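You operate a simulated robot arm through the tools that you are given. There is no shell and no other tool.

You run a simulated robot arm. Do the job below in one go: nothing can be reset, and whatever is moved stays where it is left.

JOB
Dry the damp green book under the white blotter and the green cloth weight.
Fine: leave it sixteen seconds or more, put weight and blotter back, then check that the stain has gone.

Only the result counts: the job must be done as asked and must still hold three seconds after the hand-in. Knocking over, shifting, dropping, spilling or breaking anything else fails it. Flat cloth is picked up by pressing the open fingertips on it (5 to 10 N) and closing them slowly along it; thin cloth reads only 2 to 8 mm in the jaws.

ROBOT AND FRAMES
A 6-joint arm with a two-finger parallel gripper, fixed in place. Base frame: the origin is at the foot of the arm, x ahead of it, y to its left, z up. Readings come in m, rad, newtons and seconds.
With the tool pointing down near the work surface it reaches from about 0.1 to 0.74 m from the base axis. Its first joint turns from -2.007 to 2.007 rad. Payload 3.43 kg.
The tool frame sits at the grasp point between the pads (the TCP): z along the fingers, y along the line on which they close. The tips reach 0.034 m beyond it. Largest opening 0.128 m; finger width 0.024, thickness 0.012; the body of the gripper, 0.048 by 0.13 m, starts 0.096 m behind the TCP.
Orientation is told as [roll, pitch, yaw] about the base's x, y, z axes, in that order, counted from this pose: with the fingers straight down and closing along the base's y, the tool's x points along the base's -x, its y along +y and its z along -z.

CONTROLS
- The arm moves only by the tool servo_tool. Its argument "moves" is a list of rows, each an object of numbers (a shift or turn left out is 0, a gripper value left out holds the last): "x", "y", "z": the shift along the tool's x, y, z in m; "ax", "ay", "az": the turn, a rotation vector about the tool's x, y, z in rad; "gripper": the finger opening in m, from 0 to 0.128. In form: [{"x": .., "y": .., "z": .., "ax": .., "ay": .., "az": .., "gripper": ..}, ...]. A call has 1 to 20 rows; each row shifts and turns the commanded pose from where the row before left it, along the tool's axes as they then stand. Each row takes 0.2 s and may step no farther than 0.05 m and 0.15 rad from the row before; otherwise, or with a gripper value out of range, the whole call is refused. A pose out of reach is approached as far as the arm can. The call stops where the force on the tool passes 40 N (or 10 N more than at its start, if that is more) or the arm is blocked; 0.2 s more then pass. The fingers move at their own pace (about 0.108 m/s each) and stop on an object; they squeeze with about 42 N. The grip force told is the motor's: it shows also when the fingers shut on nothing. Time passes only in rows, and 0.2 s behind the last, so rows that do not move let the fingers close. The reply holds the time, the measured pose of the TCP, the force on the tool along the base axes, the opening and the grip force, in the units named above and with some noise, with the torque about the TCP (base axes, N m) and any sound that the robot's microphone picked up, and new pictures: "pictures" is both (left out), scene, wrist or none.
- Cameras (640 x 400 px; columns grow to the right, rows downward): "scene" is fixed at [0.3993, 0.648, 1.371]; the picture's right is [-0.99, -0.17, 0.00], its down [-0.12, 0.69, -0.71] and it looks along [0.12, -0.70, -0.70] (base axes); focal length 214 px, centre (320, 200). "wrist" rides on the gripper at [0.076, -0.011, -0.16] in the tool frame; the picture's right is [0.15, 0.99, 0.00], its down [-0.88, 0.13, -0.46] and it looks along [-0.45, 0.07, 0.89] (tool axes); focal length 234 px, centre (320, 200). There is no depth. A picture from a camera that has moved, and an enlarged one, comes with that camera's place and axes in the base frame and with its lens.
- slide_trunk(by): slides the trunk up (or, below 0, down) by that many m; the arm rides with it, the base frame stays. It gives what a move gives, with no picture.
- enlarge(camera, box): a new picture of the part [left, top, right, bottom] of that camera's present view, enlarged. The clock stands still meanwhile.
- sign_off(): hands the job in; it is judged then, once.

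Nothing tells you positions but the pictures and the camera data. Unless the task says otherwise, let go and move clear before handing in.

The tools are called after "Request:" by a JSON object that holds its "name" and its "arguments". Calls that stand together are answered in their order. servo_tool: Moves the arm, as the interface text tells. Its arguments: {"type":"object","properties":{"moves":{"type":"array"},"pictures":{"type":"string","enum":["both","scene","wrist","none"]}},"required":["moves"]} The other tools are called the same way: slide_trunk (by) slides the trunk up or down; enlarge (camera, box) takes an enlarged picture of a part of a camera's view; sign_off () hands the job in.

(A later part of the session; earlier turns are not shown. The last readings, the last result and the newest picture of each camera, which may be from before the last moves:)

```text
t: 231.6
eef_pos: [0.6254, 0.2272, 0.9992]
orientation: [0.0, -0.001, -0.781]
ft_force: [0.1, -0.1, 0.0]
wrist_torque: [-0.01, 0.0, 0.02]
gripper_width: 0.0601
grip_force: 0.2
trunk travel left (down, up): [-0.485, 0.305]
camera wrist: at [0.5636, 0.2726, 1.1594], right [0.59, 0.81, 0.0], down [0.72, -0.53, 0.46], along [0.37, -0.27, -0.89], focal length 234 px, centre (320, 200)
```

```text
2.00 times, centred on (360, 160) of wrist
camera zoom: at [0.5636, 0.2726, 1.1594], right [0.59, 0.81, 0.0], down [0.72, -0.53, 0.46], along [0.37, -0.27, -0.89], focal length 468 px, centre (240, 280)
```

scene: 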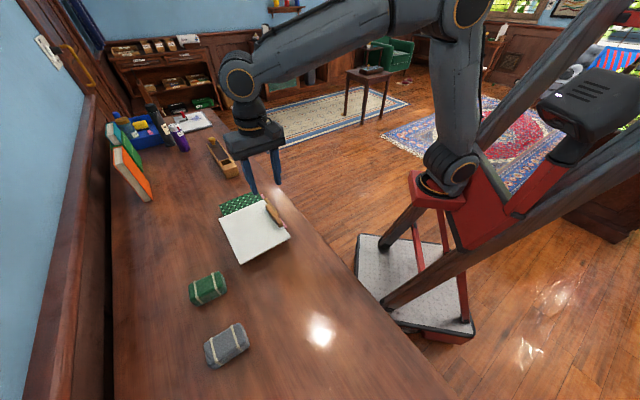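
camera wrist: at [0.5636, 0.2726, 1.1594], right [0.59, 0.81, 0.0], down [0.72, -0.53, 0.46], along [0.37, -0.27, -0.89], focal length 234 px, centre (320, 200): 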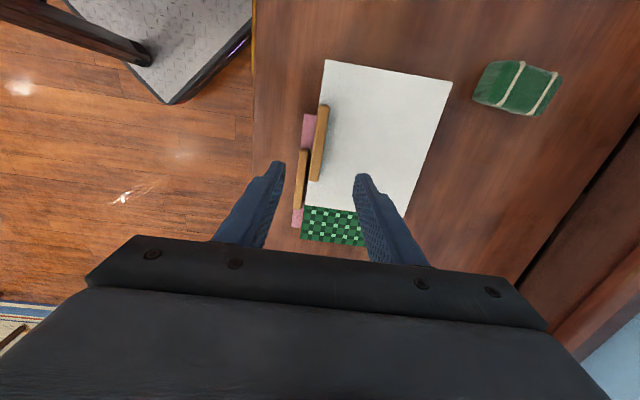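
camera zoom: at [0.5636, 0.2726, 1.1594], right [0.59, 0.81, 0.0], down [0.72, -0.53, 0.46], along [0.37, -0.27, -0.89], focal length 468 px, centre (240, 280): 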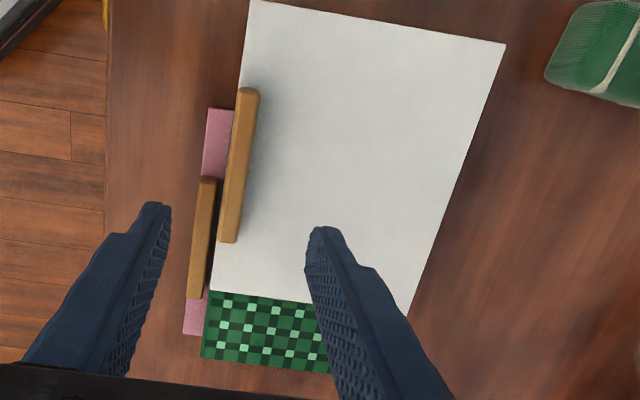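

The grip is right under the tool. Lowering onto it.

Request:
{"name": "servo_tool", "arguments": {"moves": [{"x": 0.002, "z": 0.04}, {"z": 0.035}, {"z": 0.025}, {"z": 0.012}, {"z": 0.006}, {}]}}

Request:
{"name": "enlarge", "arguments": {"camera": "wrist", "box": [230, 80, 430, 260]}}

```text
t: 233.0
eef_pos: [0.6249, 0.2285, 0.8838]
orientation: [0.0, -0.001, -0.781]
ft_force: [-0.5, -0.9, 0.7]
wrist_torque: [0.02, -0.02, 0.0]
gripper_width: 0.0596
grip_force: 0.1
trunk travel left (down, up): [-0.485, 0.305]
camera wrist: at [0.5624, 0.2746, 1.0421], right [0.59, 0.8, 0.0], down [0.72, -0.53, 0.46], along [0.37, -0.27, -0.89], focal length 234 px, centre (320, 200)
```

scene: 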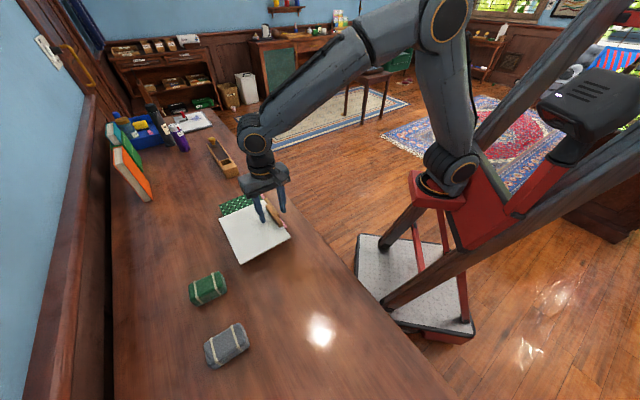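
wrist: 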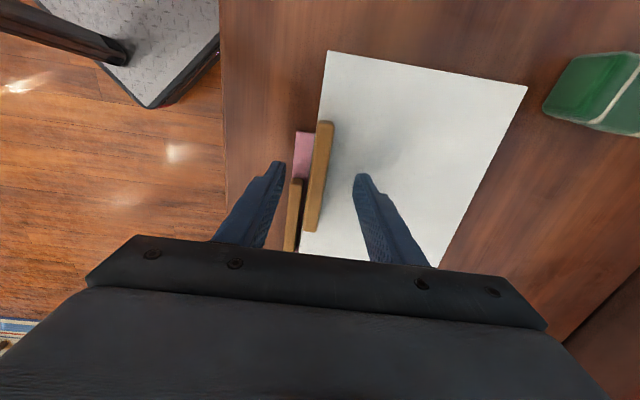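

```text
2.22 times, centred on (330, 170) of wrist
camera zoom: at [0.5624, 0.2746, 1.0421], right [0.59, 0.8, 0.0], down [0.72, -0.53, 0.46], along [0.37, -0.27, -0.89], focal length 520 px, centre (298, 267)
```

zoom: 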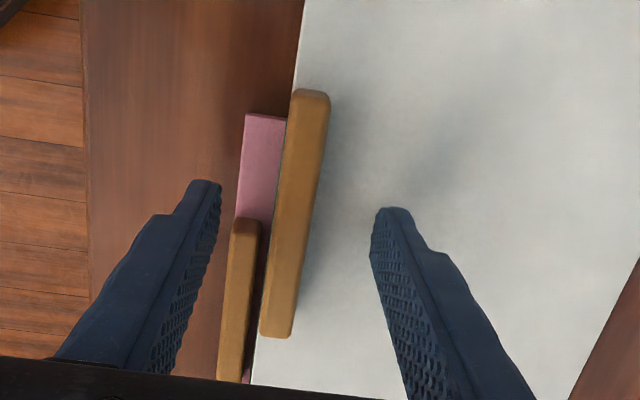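

Request:
{"name": "servo_tool", "arguments": {"moves": [{"z": 0.004}, {"z": 0.002}, {}], "pictures": "none"}}

Request:
{"name": "servo_tool", "arguments": {"moves": [{"z": 0.001}, {}], "pictures": "none"}}

Request:
{"name": "servo_tool", "arguments": {"moves": [{"z": 0.0008}, {}], "pictures": "none"}}

```text
t: 233.8
eef_pos: [0.6241, 0.2287, 0.8779]
orientation: [-0.001, -0.001, -0.783]
ft_force: [0.0, -0.4, -0.4]
wrist_torque: [-0.01, -0.03, 0.02]
gripper_width: 0.06
grip_force: 0.0
trunk travel left (down, up): [-0.485, 0.305]
```

```text
t: 234.4
eef_pos: [0.6237, 0.2291, 0.8766]
orientation: [0.002, -0.002, -0.781]
ft_force: [0.4, 0.4, -0.5]
wrist_torque: [0.01, 0.0, 0.02]
gripper_width: 0.0599
grip_force: 0.0
trunk travel left (down, up): [-0.485, 0.305]
```

```text
t: 235.0
eef_pos: [0.6246, 0.2296, 0.8755]
orientation: [0.0, -0.002, -0.782]
ft_force: [0.9, -0.2, 0.3]
wrist_torque: [0.03, -0.02, -0.04]
gripper_width: 0.0597
grip_force: 0.1
trunk travel left (down, up): [-0.485, 0.305]
```

Request:
{"name": "servo_tool", "arguments": {"moves": [{"z": 0.0005}, {}], "pictures": "none"}}

Request:
{"name": "servo_tool", "arguments": {"moves": [{"gripper": 0.04}, {"gripper": 0.03}, {"gripper": 0.02}, {"gripper": 0.01}, {"gripper": 0.0}, {}, {}], "pictures": "none"}}

Request:
{"name": "servo_tool", "arguments": {"moves": [{"z": -0.003}, {"z": -0.004}, {"z": -0.006}, {"z": -0.01}, {"z": -0.02}, {"z": -0.03}, {}]}}

```text
t: 235.6
eef_pos: [0.6236, 0.2301, 0.8744]
orientation: [0.002, -0.004, -0.782]
ft_force: [1.4, 0.4, 3.0]
wrist_torque: [0.13, -0.09, -0.03]
gripper_width: 0.0601
grip_force: 0.1
trunk travel left (down, up): [-0.485, 0.305]
```

```text
t: 237.2
eef_pos: [0.623, 0.229, 0.8753]
orientation: [0.001, -0.001, -0.781]
ft_force: [-0.7, -0.4, 7.5]
wrist_torque: [-0.05, -0.05, -0.04]
gripper_width: 0.0133
grip_force: 41.9
trunk travel left (down, up): [-0.485, 0.305]
```

```text
t: 238.8
eef_pos: [0.6237, 0.2295, 0.9486]
orientation: [0.0, -0.002, -0.783]
ft_force: [0.7, -0.1, -0.8]
wrist_torque: [-0.03, 0.06, -0.02]
gripper_width: 0.0131
grip_force: 42.0
trunk travel left (down, up): [-0.485, 0.305]
camera wrist: at [0.5626, 0.2747, 1.1076], right [0.59, 0.8, 0.0], down [0.72, -0.53, 0.46], along [0.37, -0.27, -0.89], focal length 234 px, centre (320, 200)
```

scene: 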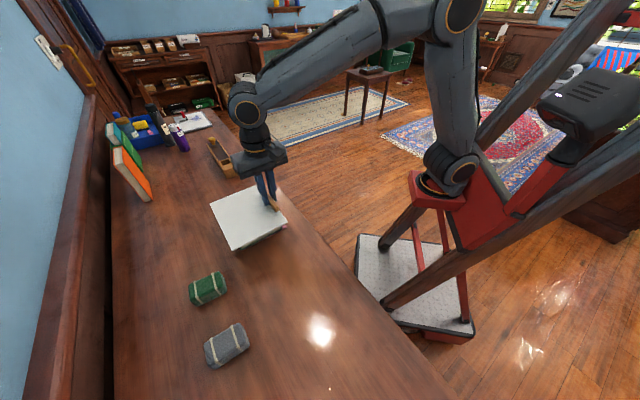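
wrist: 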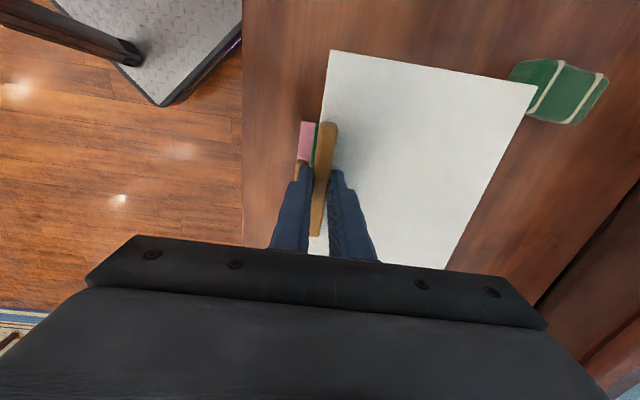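

Held. I carry it home and check the stain.

Request:
{"name": "servo_tool", "arguments": {"moves": [{"x": 0.02869, "y": -0.00229}, {"x": 0.02869, "y": -0.00229}, {"x": 0.02869, "y": -0.00229}, {"x": 0.02869, "y": -0.00229}, {"x": 0.02869, "y": -0.00229}, {"x": 0.02869, "y": -0.00229}, {"x": 0.02869, "y": -0.00229}, {"az": -0.051}, {"az": -0.051}, {}, {}]}}

Request:
{"name": "enlarge", "arguments": {"camera": "scene", "box": [180, 180, 290, 300]}}

Request:
{"name": "enlarge", "arguments": {"camera": "scene", "box": [230, 205, 270, 240]}}

```text
t: 241.2
eef_pos: [0.47, 0.3586, 0.9486]
orientation: [-0.003, -0.004, -0.68]
ft_force: [-0.1, -0.6, -1.1]
wrist_torque: [-0.03, 0.01, -0.01]
gripper_width: 0.013
grip_force: 41.2
trunk travel left (down, up): [-0.485, 0.305]
camera wrist: at [0.4041, 0.3984, 1.1069], right [0.51, 0.86, 0.0], down [0.77, -0.45, 0.46], along [0.39, -0.23, -0.89], focal length 234 px, centre (320, 200)
```

scene: 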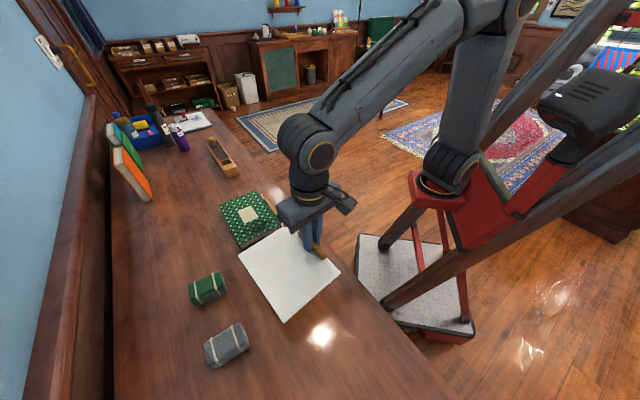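
wrist: 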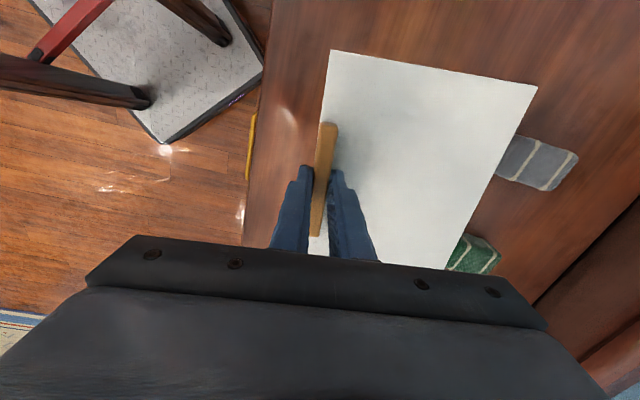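

```text
3.33 times, centred on (235, 240) of scene
camera zoom: at [0.3993, 0.648, 1.371], right [-0.99, -0.17, 0.0], down [-0.12, 0.69, -0.71], along [0.12, -0.7, -0.7], focal length 715 px, centre (603, 67)
```

zoom: 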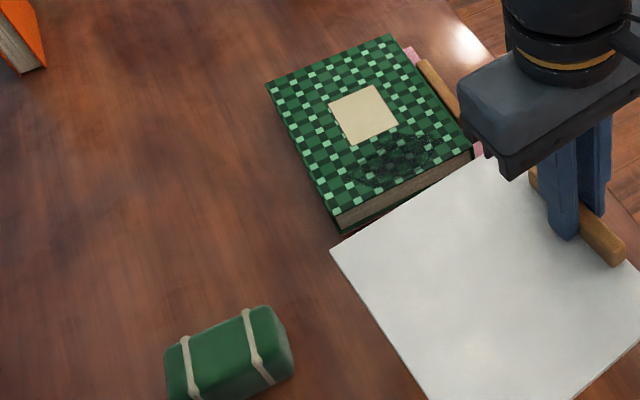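

```text
11.43 times, centred on (250, 222) of scene
camera zoom: at [0.3993, 0.648, 1.371], right [-0.99, -0.17, 0.0], down [-0.12, 0.69, -0.71], along [0.12, -0.7, -0.7], focal length 2451 px, centre (1120, -57)
```

zoom: 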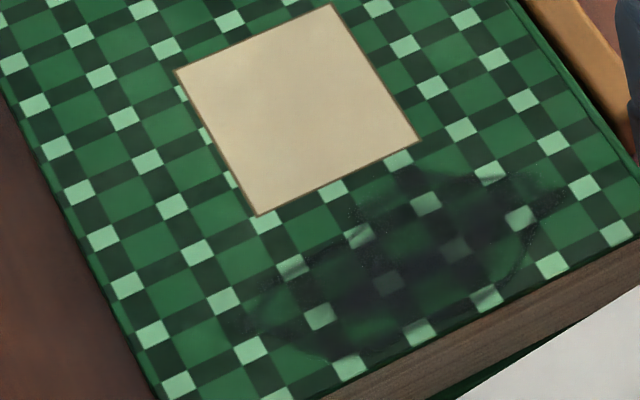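

The stain looks unchanged. Maybe it fades only after uncovering, so I hold still a few seconds and look again.

Request:
{"name": "servo_tool", "arguments": {"moves": [{}, {}, {}, {}, {}, {}, {}, {}, {}, {}, {}, {}, {}, {}, {}, {}, {}, {}, {}, {}], "pictures": "none"}}

Request:
{"name": "enlarge", "arguments": {"camera": "scene", "box": [215, 185, 280, 250]}}

Request:
{"name": "enlarge", "arguments": {"camera": "scene", "box": [95, 90, 195, 210]}}

```text
t: 245.4
eef_pos: [0.4711, 0.3606, 0.9481]
orientation: [0.001, -0.001, -0.681]
ft_force: [-0.1, 0.5, -1.1]
wrist_torque: [-0.02, 0.04, -0.01]
gripper_width: 0.0131
grip_force: 41.4
trunk travel left (down, up): [-0.485, 0.305]
```

```text
6.15 times, centred on (248, 218) of scene
camera zoom: at [0.3993, 0.648, 1.371], right [-0.99, -0.17, 0.0], down [-0.12, 0.69, -0.71], along [0.12, -0.7, -0.7], focal length 1320 px, centre (766, 92)
```

zoom: 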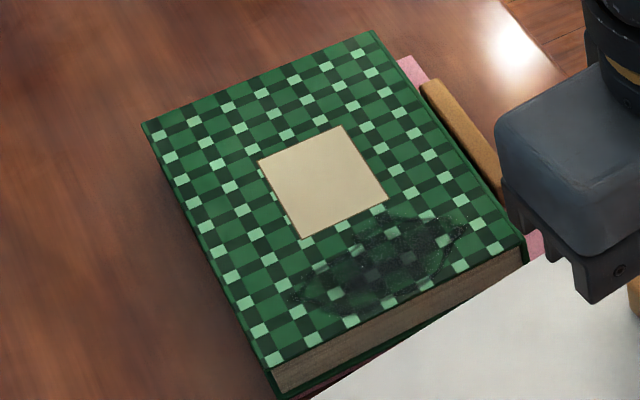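

```text
3.33 times, centred on (145, 150) of scene
camera zoom: at [0.3993, 0.648, 1.371], right [-0.99, -0.17, 0.0], down [-0.12, 0.69, -0.71], along [0.12, -0.7, -0.7], focal length 715 px, centre (903, 367)
```

zoom: 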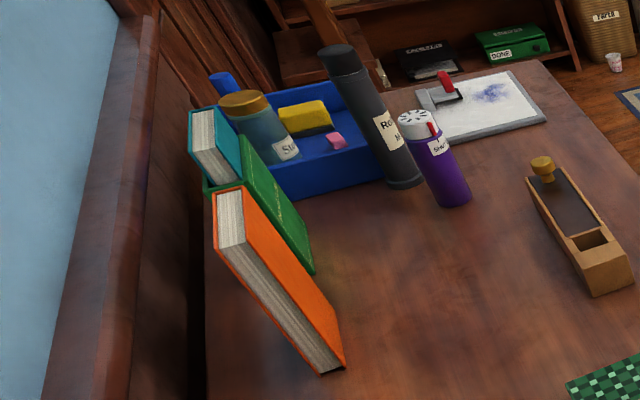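

No change, so the stain is still fully there and my pressing apparently did not count. Next try, I'll improve everything: centre the weight exactly on the stain and aligned with it, keep the blotter square on the book, and move the arm well away while waiting. I take the blotter back to the book.

Request:
{"name": "servo_tool", "arguments": {"moves": [{"x": -0.03276, "y": -0.0039}, {"x": -0.03276, "y": -0.0039}, {"x": -0.03276, "y": -0.0039}, {"x": -0.03276, "y": -0.0039}, {"x": -0.03276, "y": -0.0039}, {"x": -0.03276, "y": -0.0039}, {"x": -0.03276, "y": -0.0039}, {"az": 0.052}, {"az": 0.052}, {}, {"z": 0.03}, {"z": 0.02}, {"z": 0.01}, {"z": 0.004}, {}]}}

Request:
{"name": "enlarge", "arguments": {"camera": "scene", "box": [190, 150, 310, 270]}}

Request:
{"name": "enlarge", "arguments": {"camera": "wrist", "box": [200, 20, 560, 260]}}

```text
t: 248.6
eef_pos: [0.6311, 0.1935, 0.8848]
orientation: [0.0, -0.002, -0.785]
ft_force: [0.3, -0.2, -0.9]
wrist_torque: [-0.05, 0.05, -0.02]
gripper_width: 0.0131
grip_force: 42.0
trunk travel left (down, up): [-0.485, 0.305]
camera wrist: at [0.5696, 0.2393, 1.043], right [0.6, 0.8, 0.0], down [0.71, -0.53, 0.46], along [0.37, -0.27, -0.89], focal length 234 px, centre (320, 200)
```

scene: 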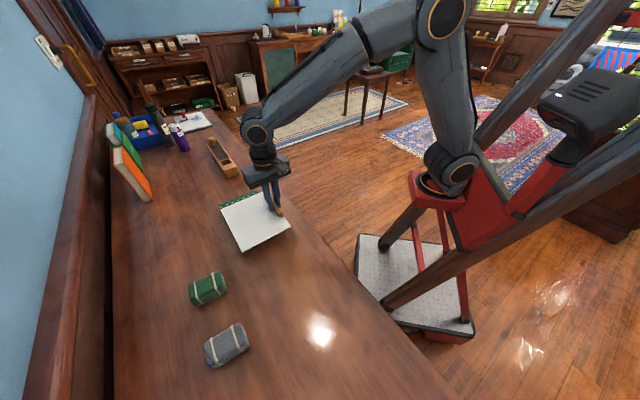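
wrist: 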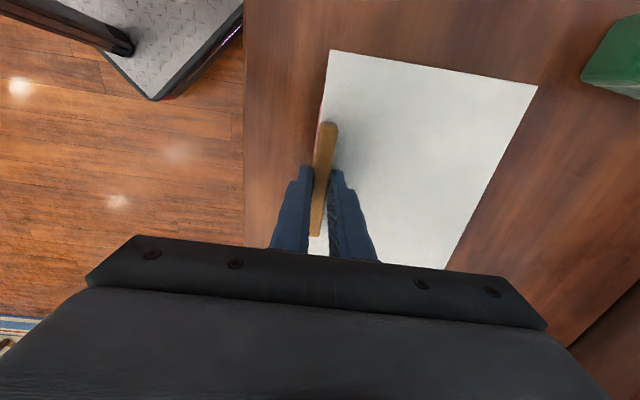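

```text
3.33 times, centred on (250, 210) of scene
camera zoom: at [0.3993, 0.648, 1.371], right [-0.99, -0.17, 0.0], down [-0.12, 0.69, -0.71], along [0.12, -0.7, -0.7], focal length 715 px, centre (553, 167)
```

zoom: 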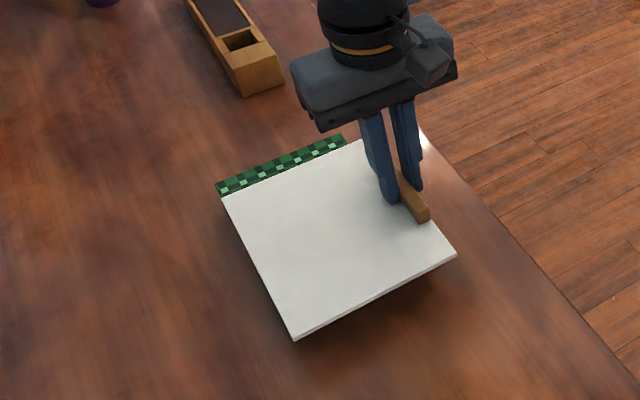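

```text
1.67 times, centred on (380, 140) of wrist
camera zoom: at [0.5696, 0.2393, 1.043], right [0.6, 0.8, 0.0], down [0.71, -0.53, 0.46], along [0.37, -0.27, -0.89], focal length 390 px, centre (220, 300)
```

zoom: 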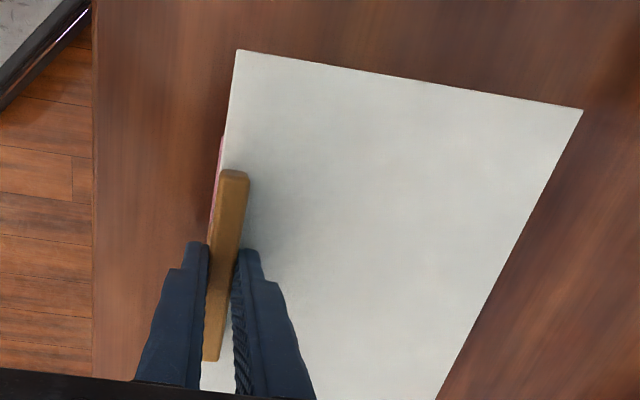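

Square on the book. Lowering to contact.

Request:
{"name": "servo_tool", "arguments": {"moves": [{"z": 0.004}, {"z": 0.002}, {}], "pictures": "none"}}

Request:
{"name": "servo_tool", "arguments": {"moves": [{"z": 0.0015}, {}], "pictures": "none"}}

Request:
{"name": "servo_tool", "arguments": {"moves": [{"z": 0.001}, {}], "pictures": "none"}}

```text
t: 249.4
eef_pos: [0.6313, 0.1926, 0.8777]
orientation: [0.0, -0.002, -0.784]
ft_force: [0.0, 0.0, -1.5]
wrist_torque: [-0.05, 0.01, 0.04]
gripper_width: 0.0132
grip_force: 41.1
trunk travel left (down, up): [-0.485, 0.305]
```

```text
t: 250.0
eef_pos: [0.6317, 0.1946, 0.8767]
orientation: [0.001, 0.0, -0.784]
ft_force: [0.0, 0.0, -1.1]
wrist_torque: [-0.04, 0.02, 0.0]
gripper_width: 0.0129
grip_force: 42.2
trunk travel left (down, up): [-0.485, 0.305]
```

```text
t: 250.6
eef_pos: [0.6317, 0.1935, 0.8762]
orientation: [-0.001, -0.001, -0.784]
ft_force: [-0.4, -1.2, -1.2]
wrist_torque: [-0.03, 0.05, 0.01]
gripper_width: 0.0131
grip_force: 41.9
trunk travel left (down, up): [-0.485, 0.305]
```

Request:
{"name": "servo_tool", "arguments": {"moves": [{"z": 0.0007}, {}], "pictures": "none"}}

Request:
{"name": "servo_tool", "arguments": {"moves": [{"z": 0.0006}, {}], "pictures": "none"}}

```text
t: 251.2
eef_pos: [0.631, 0.1935, 0.876]
orientation: [0.001, -0.002, -0.784]
ft_force: [-0.9, -1.1, 3.6]
wrist_torque: [0.1, 0.19, 0.07]
gripper_width: 0.0131
grip_force: 41.7
trunk travel left (down, up): [-0.485, 0.305]
```

```text
t: 251.8
eef_pos: [0.6312, 0.1933, 0.8754]
orientation: [0.002, -0.003, -0.782]
ft_force: [-2.0, -1.7, 12.7]
wrist_torque: [0.07, 0.08, 0.02]
gripper_width: 0.0132
grip_force: 42.5
trunk travel left (down, up): [-0.485, 0.305]
```

Request:
{"name": "servo_tool", "arguments": {"moves": [{"z": -0.0008}, {"gripper": 0.016}, {"gripper": 0.018}, {"z": -0.002}, {"z": -0.003}, {"z": -0.01, "gripper": 0.03}, {"z": -0.03, "gripper": 0.05}, {"z": -0.04}, {"z": -0.04}, {"z": -0.04}, {}]}}

Request:
{"name": "enlarge", "arguments": {"camera": "wrist", "box": [240, 60, 480, 260]}}

Request:
{"name": "enlarge", "arguments": {"camera": "scene", "box": [190, 150, 310, 270]}}

```text
t: 254.2
eef_pos: [0.6307, 0.1929, 1.0412]
orientation: [0.0, -0.003, -0.784]
ft_force: [0.2, 0.1, 1.1]
wrist_torque: [0.0, 0.01, -0.03]
gripper_width: 0.0501
grip_force: 0.0
trunk travel left (down, up): [-0.485, 0.305]
camera wrist: at [0.5698, 0.2389, 1.1998], right [0.6, 0.8, 0.0], down [0.71, -0.53, 0.46], along [0.37, -0.27, -0.89], focal length 234 px, centre (320, 200)
```

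scene: 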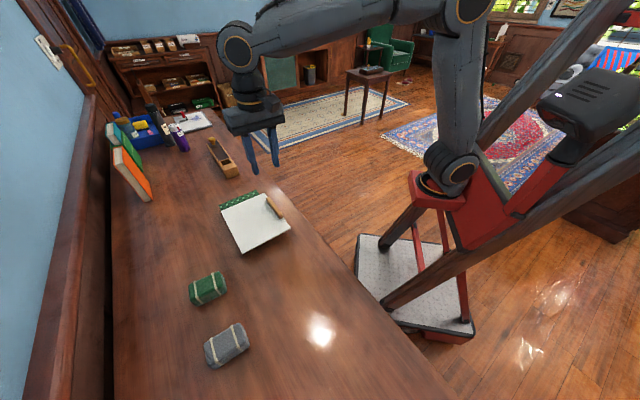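
wrist: 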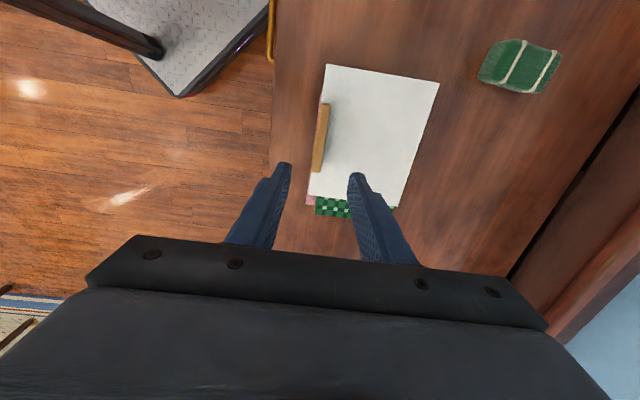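

```text
2.00 times, centred on (360, 160) of wrist
camera zoom: at [0.5698, 0.2389, 1.1998], right [0.6, 0.8, 0.0], down [0.71, -0.53, 0.46], along [0.37, -0.27, -0.89], focal length 468 px, centre (240, 280)
```

zoom: 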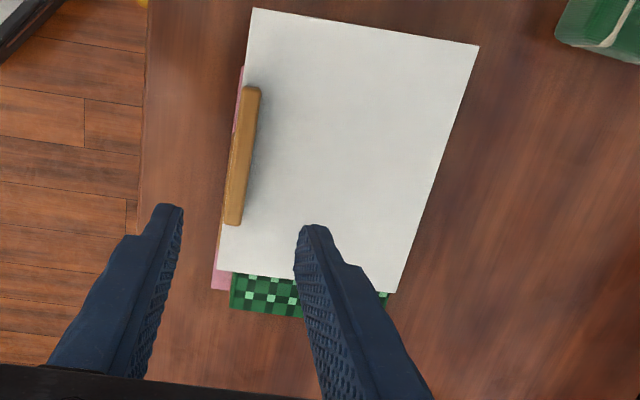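

```text
3.33 times, centred on (250, 210) of scene
camera zoom: at [0.3993, 0.648, 1.371], right [-0.99, -0.17, 0.0], down [-0.12, 0.69, -0.71], along [0.12, -0.7, -0.7], focal length 715 px, centre (553, 167)
```

zoom: 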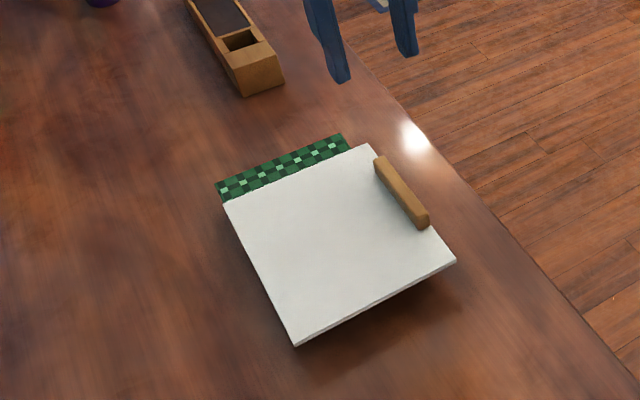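

The blotter is square on the book, with no drag this time. Back to the weight along the proven path.

Request:
{"name": "servo_tool", "arguments": {"moves": [{"x": 0.0284, "y": 0.0279}, {"x": 0.0284, "y": 0.0279}, {"x": 0.0284, "y": 0.0279}, {"x": 0.0284, "y": 0.0279}, {"x": 0.0284, "y": 0.0279, "gripper": 0.1}, {"az": -0.134}, {"az": -0.134}, {"az": -0.134}, {"az": -0.134}, {"az": -0.134}, {"az": -0.134}, {"az": -0.134}, {"az": -0.134}, {"az": -0.134}, {"az": -0.134}, {"az": -0.134}, {}], "pictures": "none"}}

Request:
{"name": "servo_tool", "arguments": {"moves": [{"ay": -0.1156}, {"ay": -0.1156}, {"ay": -0.1156}, {"ay": -0.1156}, {"ay": -0.1156}, {}, {"x": -0.0148, "z": 0.0276}, {"x": -0.0148, "z": 0.0276}, {"x": -0.0148, "z": 0.0276}, {"x": -0.0148, "z": 0.0276}, {}]}}

```text
t: 257.8
eef_pos: [0.6298, 0.3927, 1.0398]
orientation: [-0.003, 0.002, 0.691]
ft_force: [0.5, 0.6, 0.4]
wrist_torque: [0.03, 0.0, 0.0]
gripper_width: 0.1
grip_force: 0.1
trunk travel left (down, up): [-0.485, 0.305]
```

```text
t: 260.2
eef_pos: [0.7144, 0.4629, 0.9814]
orientation: [-0.002, -0.579, 0.692]
ft_force: [0.1, -0.6, -0.3]
wrist_torque: [0.03, 0.02, 0.01]
gripper_width: 0.1
grip_force: 0.1
trunk travel left (down, up): [-0.485, 0.305]
camera wrist: at [0.6056, 0.358, 1.0722], right [-0.72, 0.68, -0.08], down [0.29, 0.41, 0.86], along [0.62, 0.6, -0.5], focal length 234 px, centre (320, 200)
```

scene: 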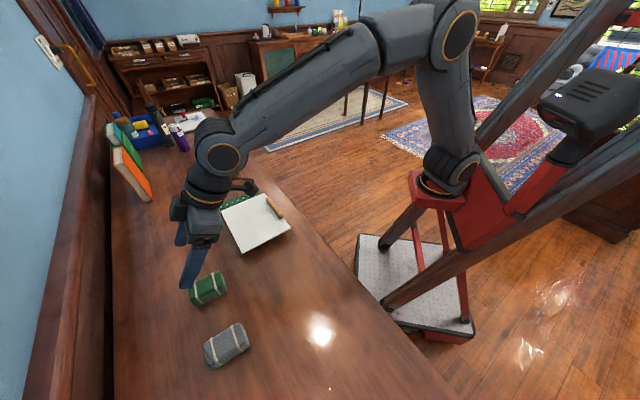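
wrist: 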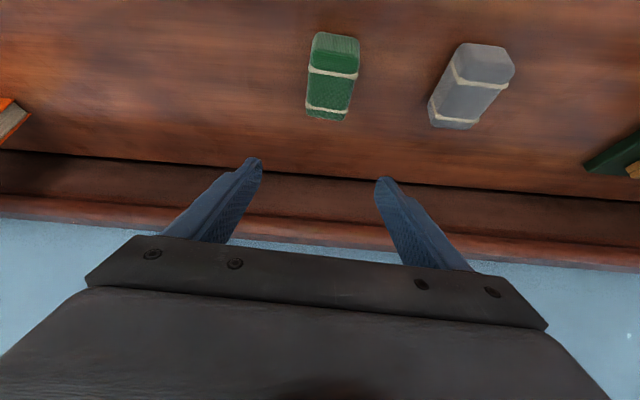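

Request:
{"name": "servo_tool", "arguments": {"moves": [{"x": 0.0219, "z": 0.0335}, {"x": 0.0219, "z": 0.0335}, {"x": 0.0164, "z": 0.0251}, {"x": 0.011, "z": 0.0167}, {"x": 0.005, "z": 0.0076}, {}, {"gripper": 0.08}, {"gripper": 0.065}, {"gripper": 0.055}, {"gripper": 0.045}, {"gripper": 0.03}, {"gripper": 0.01}, {"gripper": 0.0}, {}], "pictures": "none"}}

Request:
{"name": "servo_tool", "arguments": {"moves": [{"x": -0.0022, "z": -0.0033}, {"x": -0.0044, "z": -0.0067}, {"x": -0.0082, "z": -0.0125}, {"x": -0.011, "z": -0.0167}, {"x": -0.011, "z": -0.0167}, {"x": -0.011, "z": -0.0167}, {"x": -0.011, "z": -0.0167}, {}], "pictures": "none"}}

```text
t: 263.2
eef_pos: [0.7143, 0.4632, 0.8413]
orientation: [-0.004, -0.576, 0.692]
ft_force: [-1.7, 0.5, 0.1]
wrist_torque: [0.06, 0.06, 0.11]
gripper_width: 0.0497
grip_force: 41.8
trunk travel left (down, up): [-0.485, 0.305]
```

```text
t: 265.0
eef_pos: [0.7137, 0.4628, 0.9479]
orientation: [-0.001, -0.579, 0.692]
ft_force: [-0.2, -0.3, -5.4]
wrist_torque: [-0.01, 0.08, 0.01]
gripper_width: 0.05
grip_force: 42.2
trunk travel left (down, up): [-0.485, 0.305]
```

The weight is held. The stain's long axis matches the present weight angle, so I translate straight to it without turning.

Request:
{"name": "servo_tool", "arguments": {"moves": [{"x": 0.01322, "y": -0.0104, "z": -0.00862}, {"x": 0.01322, "y": -0.0104, "z": -0.00862}, {"x": 0.01322, "y": -0.0104, "z": -0.00862}, {"x": 0.01322, "y": -0.0104, "z": -0.00862}, {"x": 0.01322, "y": -0.0104, "z": -0.00862}, {"x": 0.01322, "y": -0.0104, "z": -0.00862}, {"x": 0.01322, "y": -0.0104, "z": -0.00862}, {"x": 0.01322, "y": -0.0104, "z": -0.00862}, {"x": 0.01322, "y": -0.0104, "z": -0.00862}, {"x": 0.01322, "y": -0.0104, "z": -0.00862}, {"x": 0.01322, "y": -0.0104, "z": -0.00862}, {}, {}]}}

Request:
{"name": "enlarge", "arguments": {"camera": "scene", "box": [190, 100, 330, 270]}}

```text
t: 267.8
eef_pos: [0.6517, 0.2644, 0.9478]
orientation: [-0.003, -0.578, 0.691]
ft_force: [0.2, 0.0, -6.0]
wrist_torque: [-0.01, 0.05, 0.03]
gripper_width: 0.0499
grip_force: 42.4
trunk travel left (down, up): [-0.485, 0.305]
camera wrist: at [0.5442, 0.1599, 1.0396], right [-0.72, 0.68, -0.08], down [0.29, 0.41, 0.86], along [0.62, 0.6, -0.5], focal length 234 px, centre (320, 200)
```

scene: 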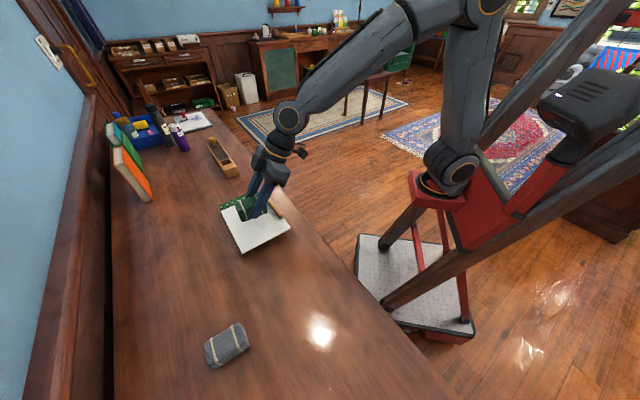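
wrist: 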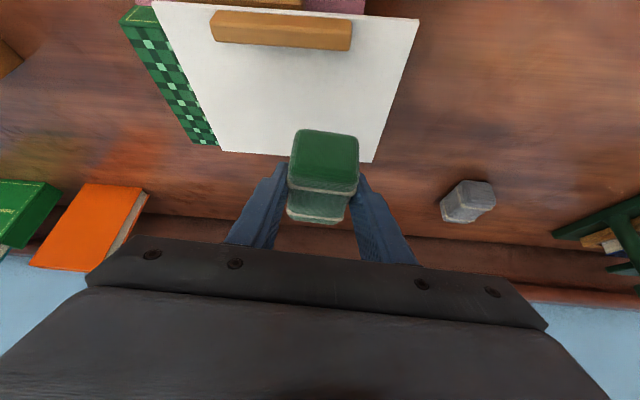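

```text
2.35 times, centred on (260, 185) of scene
camera zoom: at [0.3993, 0.648, 1.371], right [-0.99, -0.17, 0.0], down [-0.12, 0.69, -0.71], along [0.12, -0.7, -0.7], focal length 505 px, centre (461, 235)
```

zoom: 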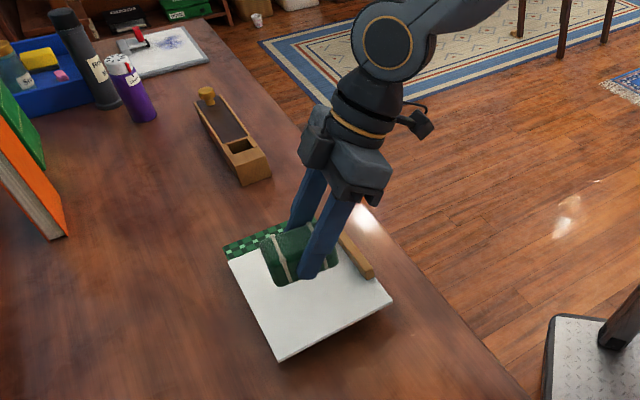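

Clean. Lowering to the blotter.

Request:
{"name": "servo_tool", "arguments": {"moves": [{"x": 0.011, "z": 0.0167}, {"x": 0.011, "z": 0.0167}, {"x": 0.0093, "z": 0.0142}, {"x": 0.0022, "z": 0.0033}, {}]}}

Request:
{"name": "enlarge", "arguments": {"camera": "scene", "box": [190, 150, 310, 270]}}

```text
t: 269.0
eef_pos: [0.653, 0.2641, 0.8867]
orientation: [-0.002, -0.579, 0.693]
ft_force: [0.3, 0.0, -4.8]
wrist_torque: [-0.04, 0.06, 0.01]
gripper_width: 0.0499
grip_force: 42.2
trunk travel left (down, up): [-0.485, 0.305]
camera wrist: at [0.5444, 0.1593, 0.9783], right [-0.72, 0.68, -0.08], down [0.29, 0.41, 0.86], along [0.62, 0.6, -0.5], focal length 234 px, centre (320, 200)
```

scene: 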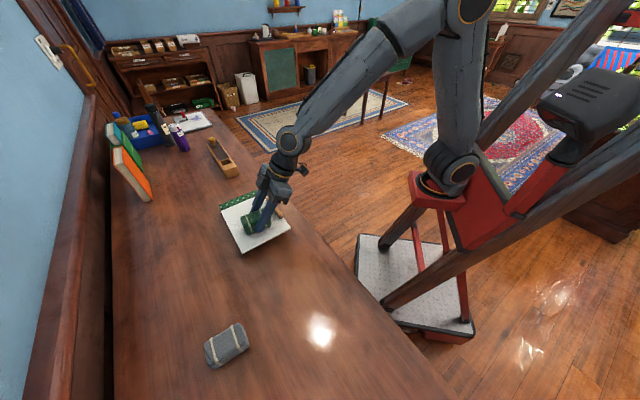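
wrist: 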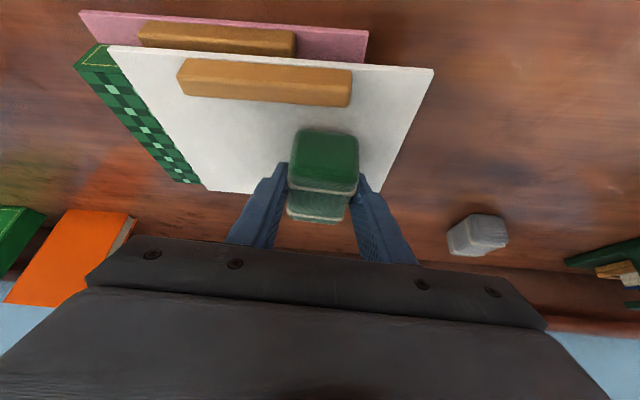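

```text
3.33 times, centred on (250, 210) of scene
camera zoom: at [0.3993, 0.648, 1.371], right [-0.99, -0.17, 0.0], down [-0.12, 0.69, -0.71], along [0.12, -0.7, -0.7], focal length 715 px, centre (553, 167)
```

zoom: 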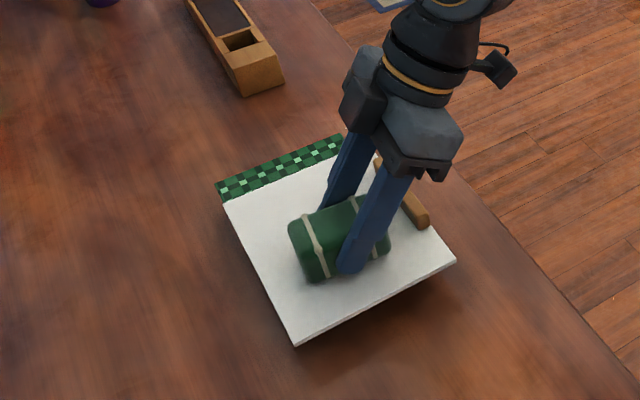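

Request:
{"name": "servo_tool", "arguments": {"moves": [{"x": 0.0007, "z": 0.001}, {}], "pictures": "none"}}

Request:
{"name": "servo_tool", "arguments": {"moves": [{"x": 0.0005, "z": 0.0008}, {}], "pictures": "none"}}

Request:
{"name": "servo_tool", "arguments": {"moves": [{"x": 0.0005, "z": 0.0008}, {}], "pictures": "none"}}

```text
t: 269.6
eef_pos: [0.6538, 0.2641, 0.8854]
orientation: [-0.001, -0.577, 0.691]
ft_force: [0.3, 0.2, -5.1]
wrist_torque: [-0.08, 0.04, 0.03]
gripper_width: 0.05
grip_force: 42.2
trunk travel left (down, up): [-0.485, 0.305]
```

```text
t: 270.2
eef_pos: [0.6532, 0.2637, 0.8836]
orientation: [0.0, -0.579, 0.69]
ft_force: [-0.2, 0.5, -4.7]
wrist_torque: [-0.04, 0.04, 0.01]
gripper_width: 0.05
grip_force: 42.0
trunk travel left (down, up): [-0.485, 0.305]
```

```text
t: 270.8
eef_pos: [0.6541, 0.2638, 0.8839]
orientation: [-0.002, -0.577, 0.691]
ft_force: [0.3, 0.4, -5.2]
wrist_torque: [-0.03, 0.06, -0.01]
gripper_width: 0.0499
grip_force: 41.9
trunk travel left (down, up): [-0.485, 0.305]
```

Request:
{"name": "servo_tool", "arguments": {"moves": [{"x": 0.0005, "z": 0.0008}, {}], "pictures": "none"}}

Request:
{"name": "servo_tool", "arguments": {"moves": [{"x": 0.0004, "z": 0.0006}, {}], "pictures": "none"}}

```text
t: 271.4
eef_pos: [0.6537, 0.2643, 0.8831]
orientation: [0.0, -0.577, 0.69]
ft_force: [1.0, 0.2, -2.9]
wrist_torque: [-0.01, 0.09, 0.02]
gripper_width: 0.0498
grip_force: 42.3
trunk travel left (down, up): [-0.485, 0.305]
```

```text
t: 272.0
eef_pos: [0.6516, 0.2644, 0.8834]
orientation: [-0.003, -0.582, 0.69]
ft_force: [-0.4, 0.9, 6.1]
wrist_torque: [-0.02, 0.2, 0.0]
gripper_width: 0.0499
grip_force: 42.2
trunk travel left (down, up): [-0.485, 0.305]
```

The weight is down exactly on the stain. I release, rise, and retreat well away.

Request:
{"name": "servo_tool", "arguments": {"moves": [{"gripper": 0.054}, {"gripper": 0.062}, {"gripper": 0.08}, {}, {"x": -0.0055, "z": -0.0084}, {"x": -0.011, "z": -0.0167}, {"x": -0.0164, "z": -0.0251}, {"x": -0.0164, "z": -0.0251}, {"x": -0.0219, "z": -0.0335}, {"x": -0.0219, "z": -0.0335}, {"x": -0.0219, "z": -0.0335}, {"x": 0.0335, "z": -0.0218}, {"x": 0.0335, "z": -0.0218}, {"x": 0.0335, "z": -0.0218}, {}]}}

Request:
{"name": "enlarge", "arguments": {"camera": "scene", "box": [190, 150, 310, 270]}}

Request:
{"name": "enlarge", "arguments": {"camera": "wrist", "box": [160, 0, 440, 160]}}

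```text
t: 275.2
eef_pos: [0.5613, 0.1881, 1.0921]
orientation: [-0.001, -0.576, 0.693]
ft_force: [-0.6, -0.5, 0.0]
wrist_torque: [0.0, -0.01, 0.0]
gripper_width: 0.0797
grip_force: 0.1
trunk travel left (down, up): [-0.485, 0.305]
camera wrist: at [0.4525, 0.0833, 1.184], right [-0.72, 0.68, -0.08], down [0.29, 0.41, 0.86], along [0.62, 0.6, -0.5], focal length 234 px, centre (320, 200)
```

scene: 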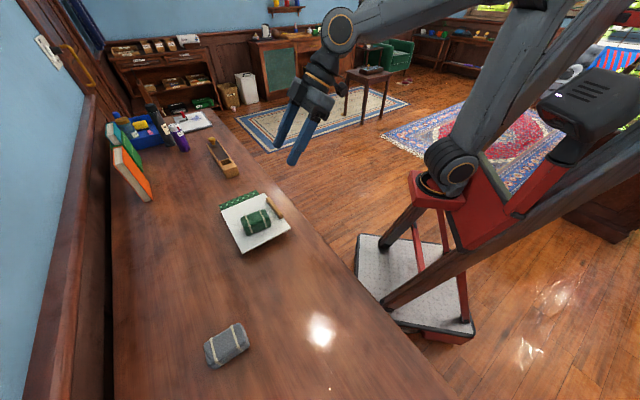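
wrist: 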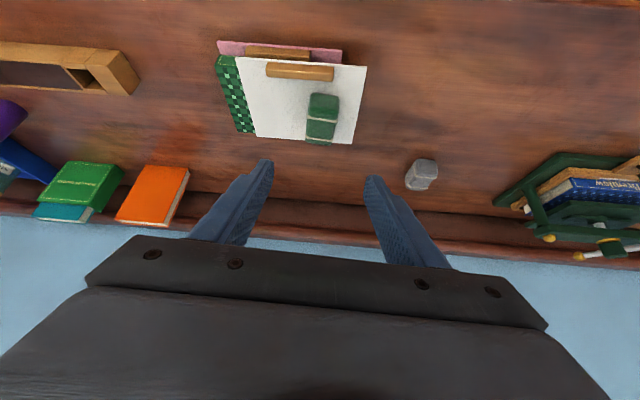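

```text
3.33 times, centred on (250, 210) of scene
camera zoom: at [0.3993, 0.648, 1.371], right [-0.99, -0.17, 0.0], down [-0.12, 0.69, -0.71], along [0.12, -0.7, -0.7], focal length 715 px, centre (553, 167)
```

zoom: 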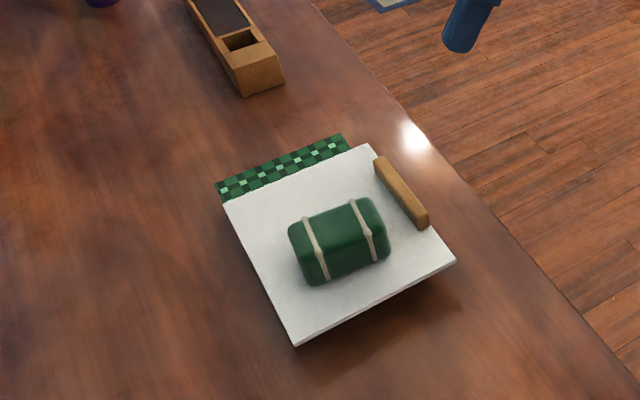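

```text
2.29 times, centred on (300, 80) of wrist
camera zoom: at [0.4525, 0.0833, 1.184], right [-0.72, 0.68, -0.08], down [0.29, 0.41, 0.86], along [0.62, 0.6, -0.5], focal length 535 px, centre (366, 474)
```

zoom: 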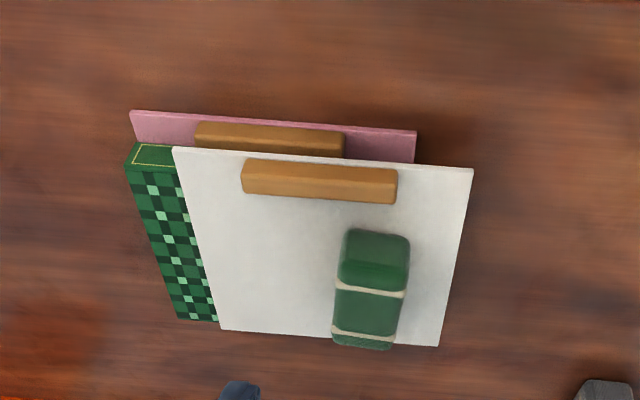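

The weight footprint is centred on the stain's pixel position. Now I wait about 30 s with the arm well away.

Request:
{"name": "servo_tool", "arguments": {"moves": [{}, {}, {}, {}, {}, {}, {}, {}, {}, {}, {}, {}, {}, {}, {}, {}, {}, {}, {}, {}], "pictures": "none"}}

Request:
{"name": "servo_tool", "arguments": {"moves": [{}, {}, {}, {}, {}, {}, {}, {}, {}, {}, {}, {}, {}, {}, {}, {}, {}, {}, {}, {}], "pictures": "none"}}

Request:
{"name": "servo_tool", "arguments": {"moves": [{}, {}, {}, {}, {}, {}, {}, {}, {}, {}, {}, {}, {}, {}, {}, {}, {}, {}, {}, {}], "pictures": "none"}}

Request:
{"name": "servo_tool", "arguments": {"moves": [{}, {}, {}, {}, {}, {}, {}, {}, {}, {}, {}, {}, {}, {}, {}, {}, {}, {}, {}, {}], "pictures": "none"}}

Request:
{"name": "servo_tool", "arguments": {"moves": [{}, {}, {}, {}, {}, {}, {}, {}, {}, {}, {}, {}, {}, {}, {}, {}, {}, {}, {}, {}], "pictures": "none"}}

Request:
{"name": "servo_tool", "arguments": {"moves": [{}, {}, {}, {}, {}, {}, {}, {}, {}, {}, {}, {}, {}, {}, {}, {}, {}, {}, {}, {}], "pictures": "none"}}

Request:
{"name": "servo_tool", "arguments": {"moves": [{}, {}, {}, {}, {}, {}, {}, {}, {}, {}, {}, {}, {}, {}, {}, {}, {}, {}, {}, {}], "pictures": "scene"}}

Request:
{"name": "enlarge", "arguments": {"camera": "scene", "box": [205, 180, 300, 260]}}

```text
t: 279.4
eef_pos: [0.5623, 0.1873, 1.0927]
orientation: [-0.002, -0.577, 0.692]
ft_force: [0.0, 0.1, 0.6]
wrist_torque: [-0.04, 0.0, -0.01]
gripper_width: 0.0801
grip_force: 0.0
trunk travel left (down, up): [-0.485, 0.305]
```

```text
t: 283.6
eef_pos: [0.5606, 0.189, 1.0927]
orientation: [-0.003, -0.578, 0.691]
ft_force: [0.0, -0.3, 0.3]
wrist_torque: [-0.01, 0.05, 0.01]
gripper_width: 0.0803
grip_force: 0.0
trunk travel left (down, up): [-0.485, 0.305]
```

```text
t: 287.8
eef_pos: [0.5623, 0.1879, 1.093]
orientation: [-0.003, -0.578, 0.69]
ft_force: [-0.1, -0.9, 0.2]
wrist_torque: [0.03, 0.02, 0.03]
gripper_width: 0.0798
grip_force: 0.0
trunk travel left (down, up): [-0.485, 0.305]
```

```text
t: 292.0
eef_pos: [0.5617, 0.1872, 1.0917]
orientation: [-0.001, -0.578, 0.691]
ft_force: [0.3, -0.1, -0.8]
wrist_torque: [0.0, 0.03, -0.01]
gripper_width: 0.0799
grip_force: 0.1
trunk travel left (down, up): [-0.485, 0.305]
```

```text
t: 296.2
eef_pos: [0.5611, 0.1878, 1.0916]
orientation: [-0.002, -0.577, 0.692]
ft_force: [-0.2, 1.0, -0.2]
wrist_torque: [0.0, -0.01, -0.02]
gripper_width: 0.0799
grip_force: 0.1
trunk travel left (down, up): [-0.485, 0.305]
```

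```text
t: 300.4
eef_pos: [0.5604, 0.1875, 1.0928]
orientation: [-0.003, -0.578, 0.69]
ft_force: [-0.1, -0.5, -0.2]
wrist_torque: [-0.05, 0.0, -0.02]
gripper_width: 0.0799
grip_force: 0.0
trunk travel left (down, up): [-0.485, 0.305]
```

```text
t: 304.6
eef_pos: [0.5615, 0.1878, 1.0918]
orientation: [-0.002, -0.578, 0.69]
ft_force: [-0.6, 0.0, 0.1]
wrist_torque: [0.01, -0.02, -0.02]
gripper_width: 0.08
grip_force: 0.1
trunk travel left (down, up): [-0.485, 0.305]
```

scene: 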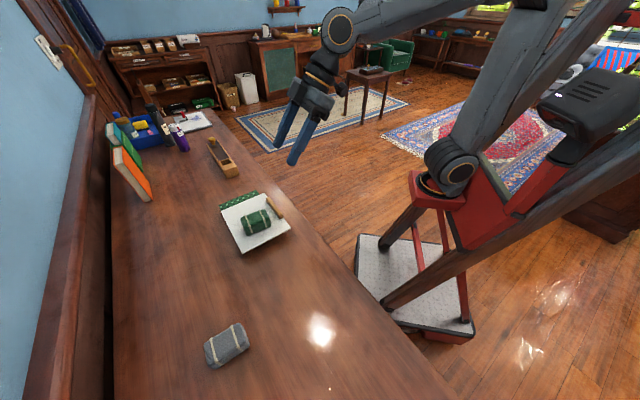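

```text
5.00 times, centred on (252, 220) of scene
camera zoom: at [0.3993, 0.648, 1.371], right [-0.99, -0.17, 0.0], down [-0.12, 0.69, -0.71], along [0.12, -0.7, -0.7], focal length 1072 px, centre (658, 100)
```

zoom: 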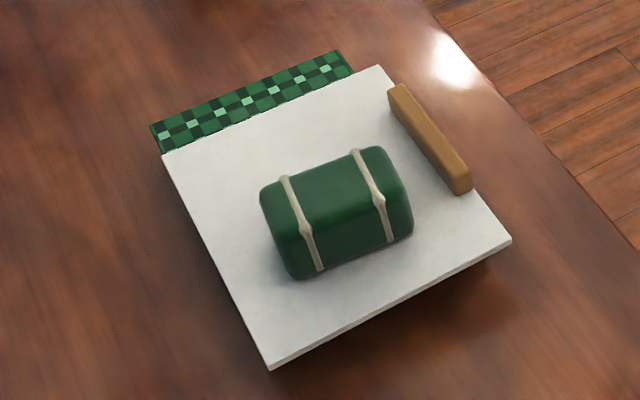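

Thirty seconds and more have passed. I return along the same path, regrip and lift the weight.

Request:
{"name": "servo_tool", "arguments": {"moves": [{"x": -0.0335, "z": 0.0218}, {"x": -0.0335, "z": 0.0218}, {"x": -0.0335, "z": 0.0218}, {"x": 0.0219, "z": 0.0335}, {"x": 0.0219, "z": 0.0335}, {"x": 0.0219, "z": 0.0335}, {"x": 0.0164, "z": 0.0251}, {"x": 0.0164, "z": 0.0251}, {"x": 0.011, "z": 0.0167}, {"x": 0.0055, "z": 0.0084}, {}], "pictures": "scene"}}

Request:
{"name": "servo_tool", "arguments": {"moves": [{"gripper": 0.065}, {"gripper": 0.055}, {"gripper": 0.045}, {"gripper": 0.03}, {"gripper": 0.01}, {"gripper": 0.0}, {}, {"x": -0.0022, "z": -0.0033}, {"x": -0.0055, "z": -0.0084}, {"x": -0.011, "z": -0.0167}, {"x": -0.011, "z": -0.0167}, {"x": -0.0066, "z": -0.01}, {}]}}

```text
t: 307.0
eef_pos: [0.6541, 0.2636, 0.8821]
orientation: [-0.002, -0.577, 0.691]
ft_force: [0.5, 0.1, 0.7]
wrist_torque: [-0.02, 0.0, 0.0]
gripper_width: 0.08
grip_force: 0.0
trunk travel left (down, up): [-0.485, 0.305]
```

scene: 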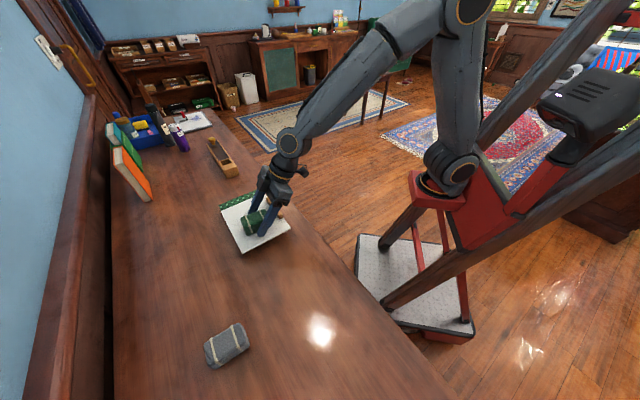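

```text
t: 309.8
eef_pos: [0.6534, 0.2647, 0.9475]
orientation: [-0.003, -0.578, 0.691]
ft_force: [-0.7, -0.1, -5.2]
wrist_torque: [-0.03, 0.03, -0.01]
gripper_width: 0.0498
grip_force: 41.5
trunk travel left (down, up): [-0.485, 0.305]
camera wrist: at [0.545, 0.1598, 1.0397], right [-0.72, 0.68, -0.08], down [0.29, 0.41, 0.86], along [0.62, 0.6, -0.5], focal length 234 px, centre (320, 200)
```

scene: 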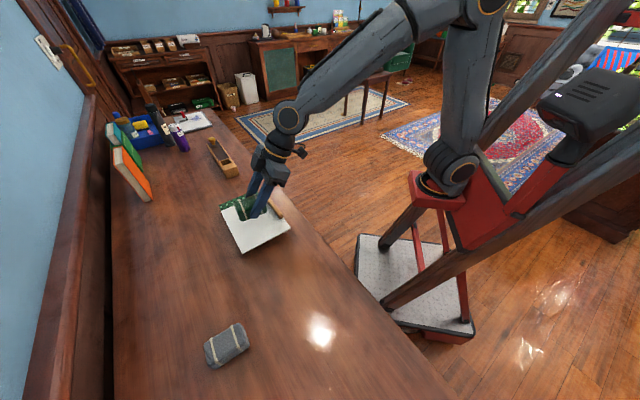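
wrist: 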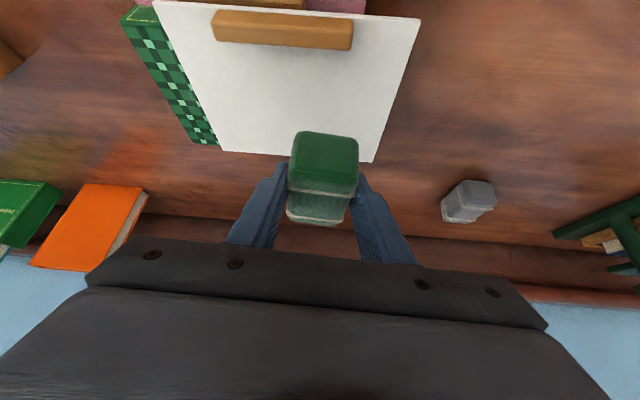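

Held. Back to its home pose: pure translation by the reverse of the outward carry.

Request:
{"name": "servo_tool", "arguments": {"moves": [{"x": -0.01322, "y": 0.0104, "z": 0.00862}, {"x": -0.01322, "y": 0.0104, "z": 0.00862}, {"x": -0.01322, "y": 0.0104, "z": 0.00862}, {"x": -0.01322, "y": 0.0104, "z": 0.00862}, {"x": -0.01322, "y": 0.0104, "z": 0.00862}, {"x": -0.01322, "y": 0.0104, "z": 0.00862}, {"x": -0.01322, "y": 0.0104, "z": 0.00862}, {"x": -0.01322, "y": 0.0104, "z": 0.00862}, {"x": -0.01322, "y": 0.0104, "z": 0.00862}, {"x": -0.01322, "y": 0.0104, "z": 0.00862}, {"x": -0.01322, "y": 0.0104, "z": 0.00862}, {}, {}], "pictures": "none"}}

Request:
{"name": "servo_tool", "arguments": {"moves": [{"x": 0.0146, "z": 0.0223}, {"x": 0.0146, "z": 0.0223}, {"x": 0.0146, "z": 0.0223}, {"x": 0.0093, "z": 0.0142}, {}], "pictures": "none"}}

```text
t: 312.6
eef_pos: [0.7156, 0.4642, 0.9486]
orientation: [-0.002, -0.577, 0.692]
ft_force: [-0.1, 0.6, -4.6]
wrist_torque: [-0.06, 0.04, 0.0]
gripper_width: 0.0501
grip_force: 42.0
trunk travel left (down, up): [-0.485, 0.305]
```

```text
t: 313.8
eef_pos: [0.7148, 0.4627, 0.851]
orientation: [-0.004, -0.578, 0.691]
ft_force: [0.1, -0.5, -5.9]
wrist_torque: [-0.02, 0.08, -0.02]
gripper_width: 0.0496
grip_force: 42.2
trunk travel left (down, up): [-0.485, 0.305]
```

Request:
{"name": "servo_tool", "arguments": {"moves": [{"x": 0.0027, "z": 0.0042}, {"x": 0.0014, "z": 0.0021}, {}], "pictures": "none"}}

Request:
{"name": "servo_tool", "arguments": {"moves": [{"x": 0.0005, "z": 0.0008}, {}], "pictures": "none"}}

Request:
{"name": "servo_tool", "arguments": {"moves": [{"x": 0.0005, "z": 0.0008}, {}], "pictures": "none"}}

```text
t: 314.6
eef_pos: [0.7137, 0.4635, 0.8439]
orientation: [-0.003, -0.579, 0.691]
ft_force: [-0.2, -0.4, -4.7]
wrist_torque: [-0.04, 0.05, 0.04]
gripper_width: 0.0497
grip_force: 42.2
trunk travel left (down, up): [-0.485, 0.305]
```

```text
t: 315.2
eef_pos: [0.7142, 0.4627, 0.8422]
orientation: [-0.003, -0.578, 0.691]
ft_force: [-0.3, -1.5, -5.0]
wrist_torque: [0.01, 0.05, -0.01]
gripper_width: 0.0497
grip_force: 41.8
trunk travel left (down, up): [-0.485, 0.305]
```

```text
t: 315.8
eef_pos: [0.7137, 0.4631, 0.842]
orientation: [-0.002, -0.578, 0.692]
ft_force: [0.0, -1.3, -5.0]
wrist_torque: [-0.08, 0.09, 0.01]
gripper_width: 0.0497
grip_force: 42.5
trunk travel left (down, up): [-0.485, 0.305]
```

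Request:
{"name": "servo_tool", "arguments": {"moves": [{"x": 0.0005, "z": 0.0007}, {}], "pictures": "none"}}

Request:
{"name": "servo_tool", "arguments": {"moves": [{"x": 0.0003, "z": 0.0005}, {}], "pictures": "none"}}

```text
t: 316.4
eef_pos: [0.714, 0.4617, 0.8417]
orientation: [-0.001, -0.577, 0.689]
ft_force: [-0.3, -0.3, -5.7]
wrist_torque: [-0.01, 0.04, 0.01]
gripper_width: 0.0498
grip_force: 42.0
trunk travel left (down, up): [-0.485, 0.305]
```

```text
t: 317.0
eef_pos: [0.7146, 0.4626, 0.841]
orientation: [-0.001, -0.577, 0.692]
ft_force: [-0.5, -0.7, -4.0]
wrist_torque: [0.03, 0.04, -0.02]
gripper_width: 0.0496
grip_force: 42.2
trunk travel left (down, up): [-0.485, 0.305]
```

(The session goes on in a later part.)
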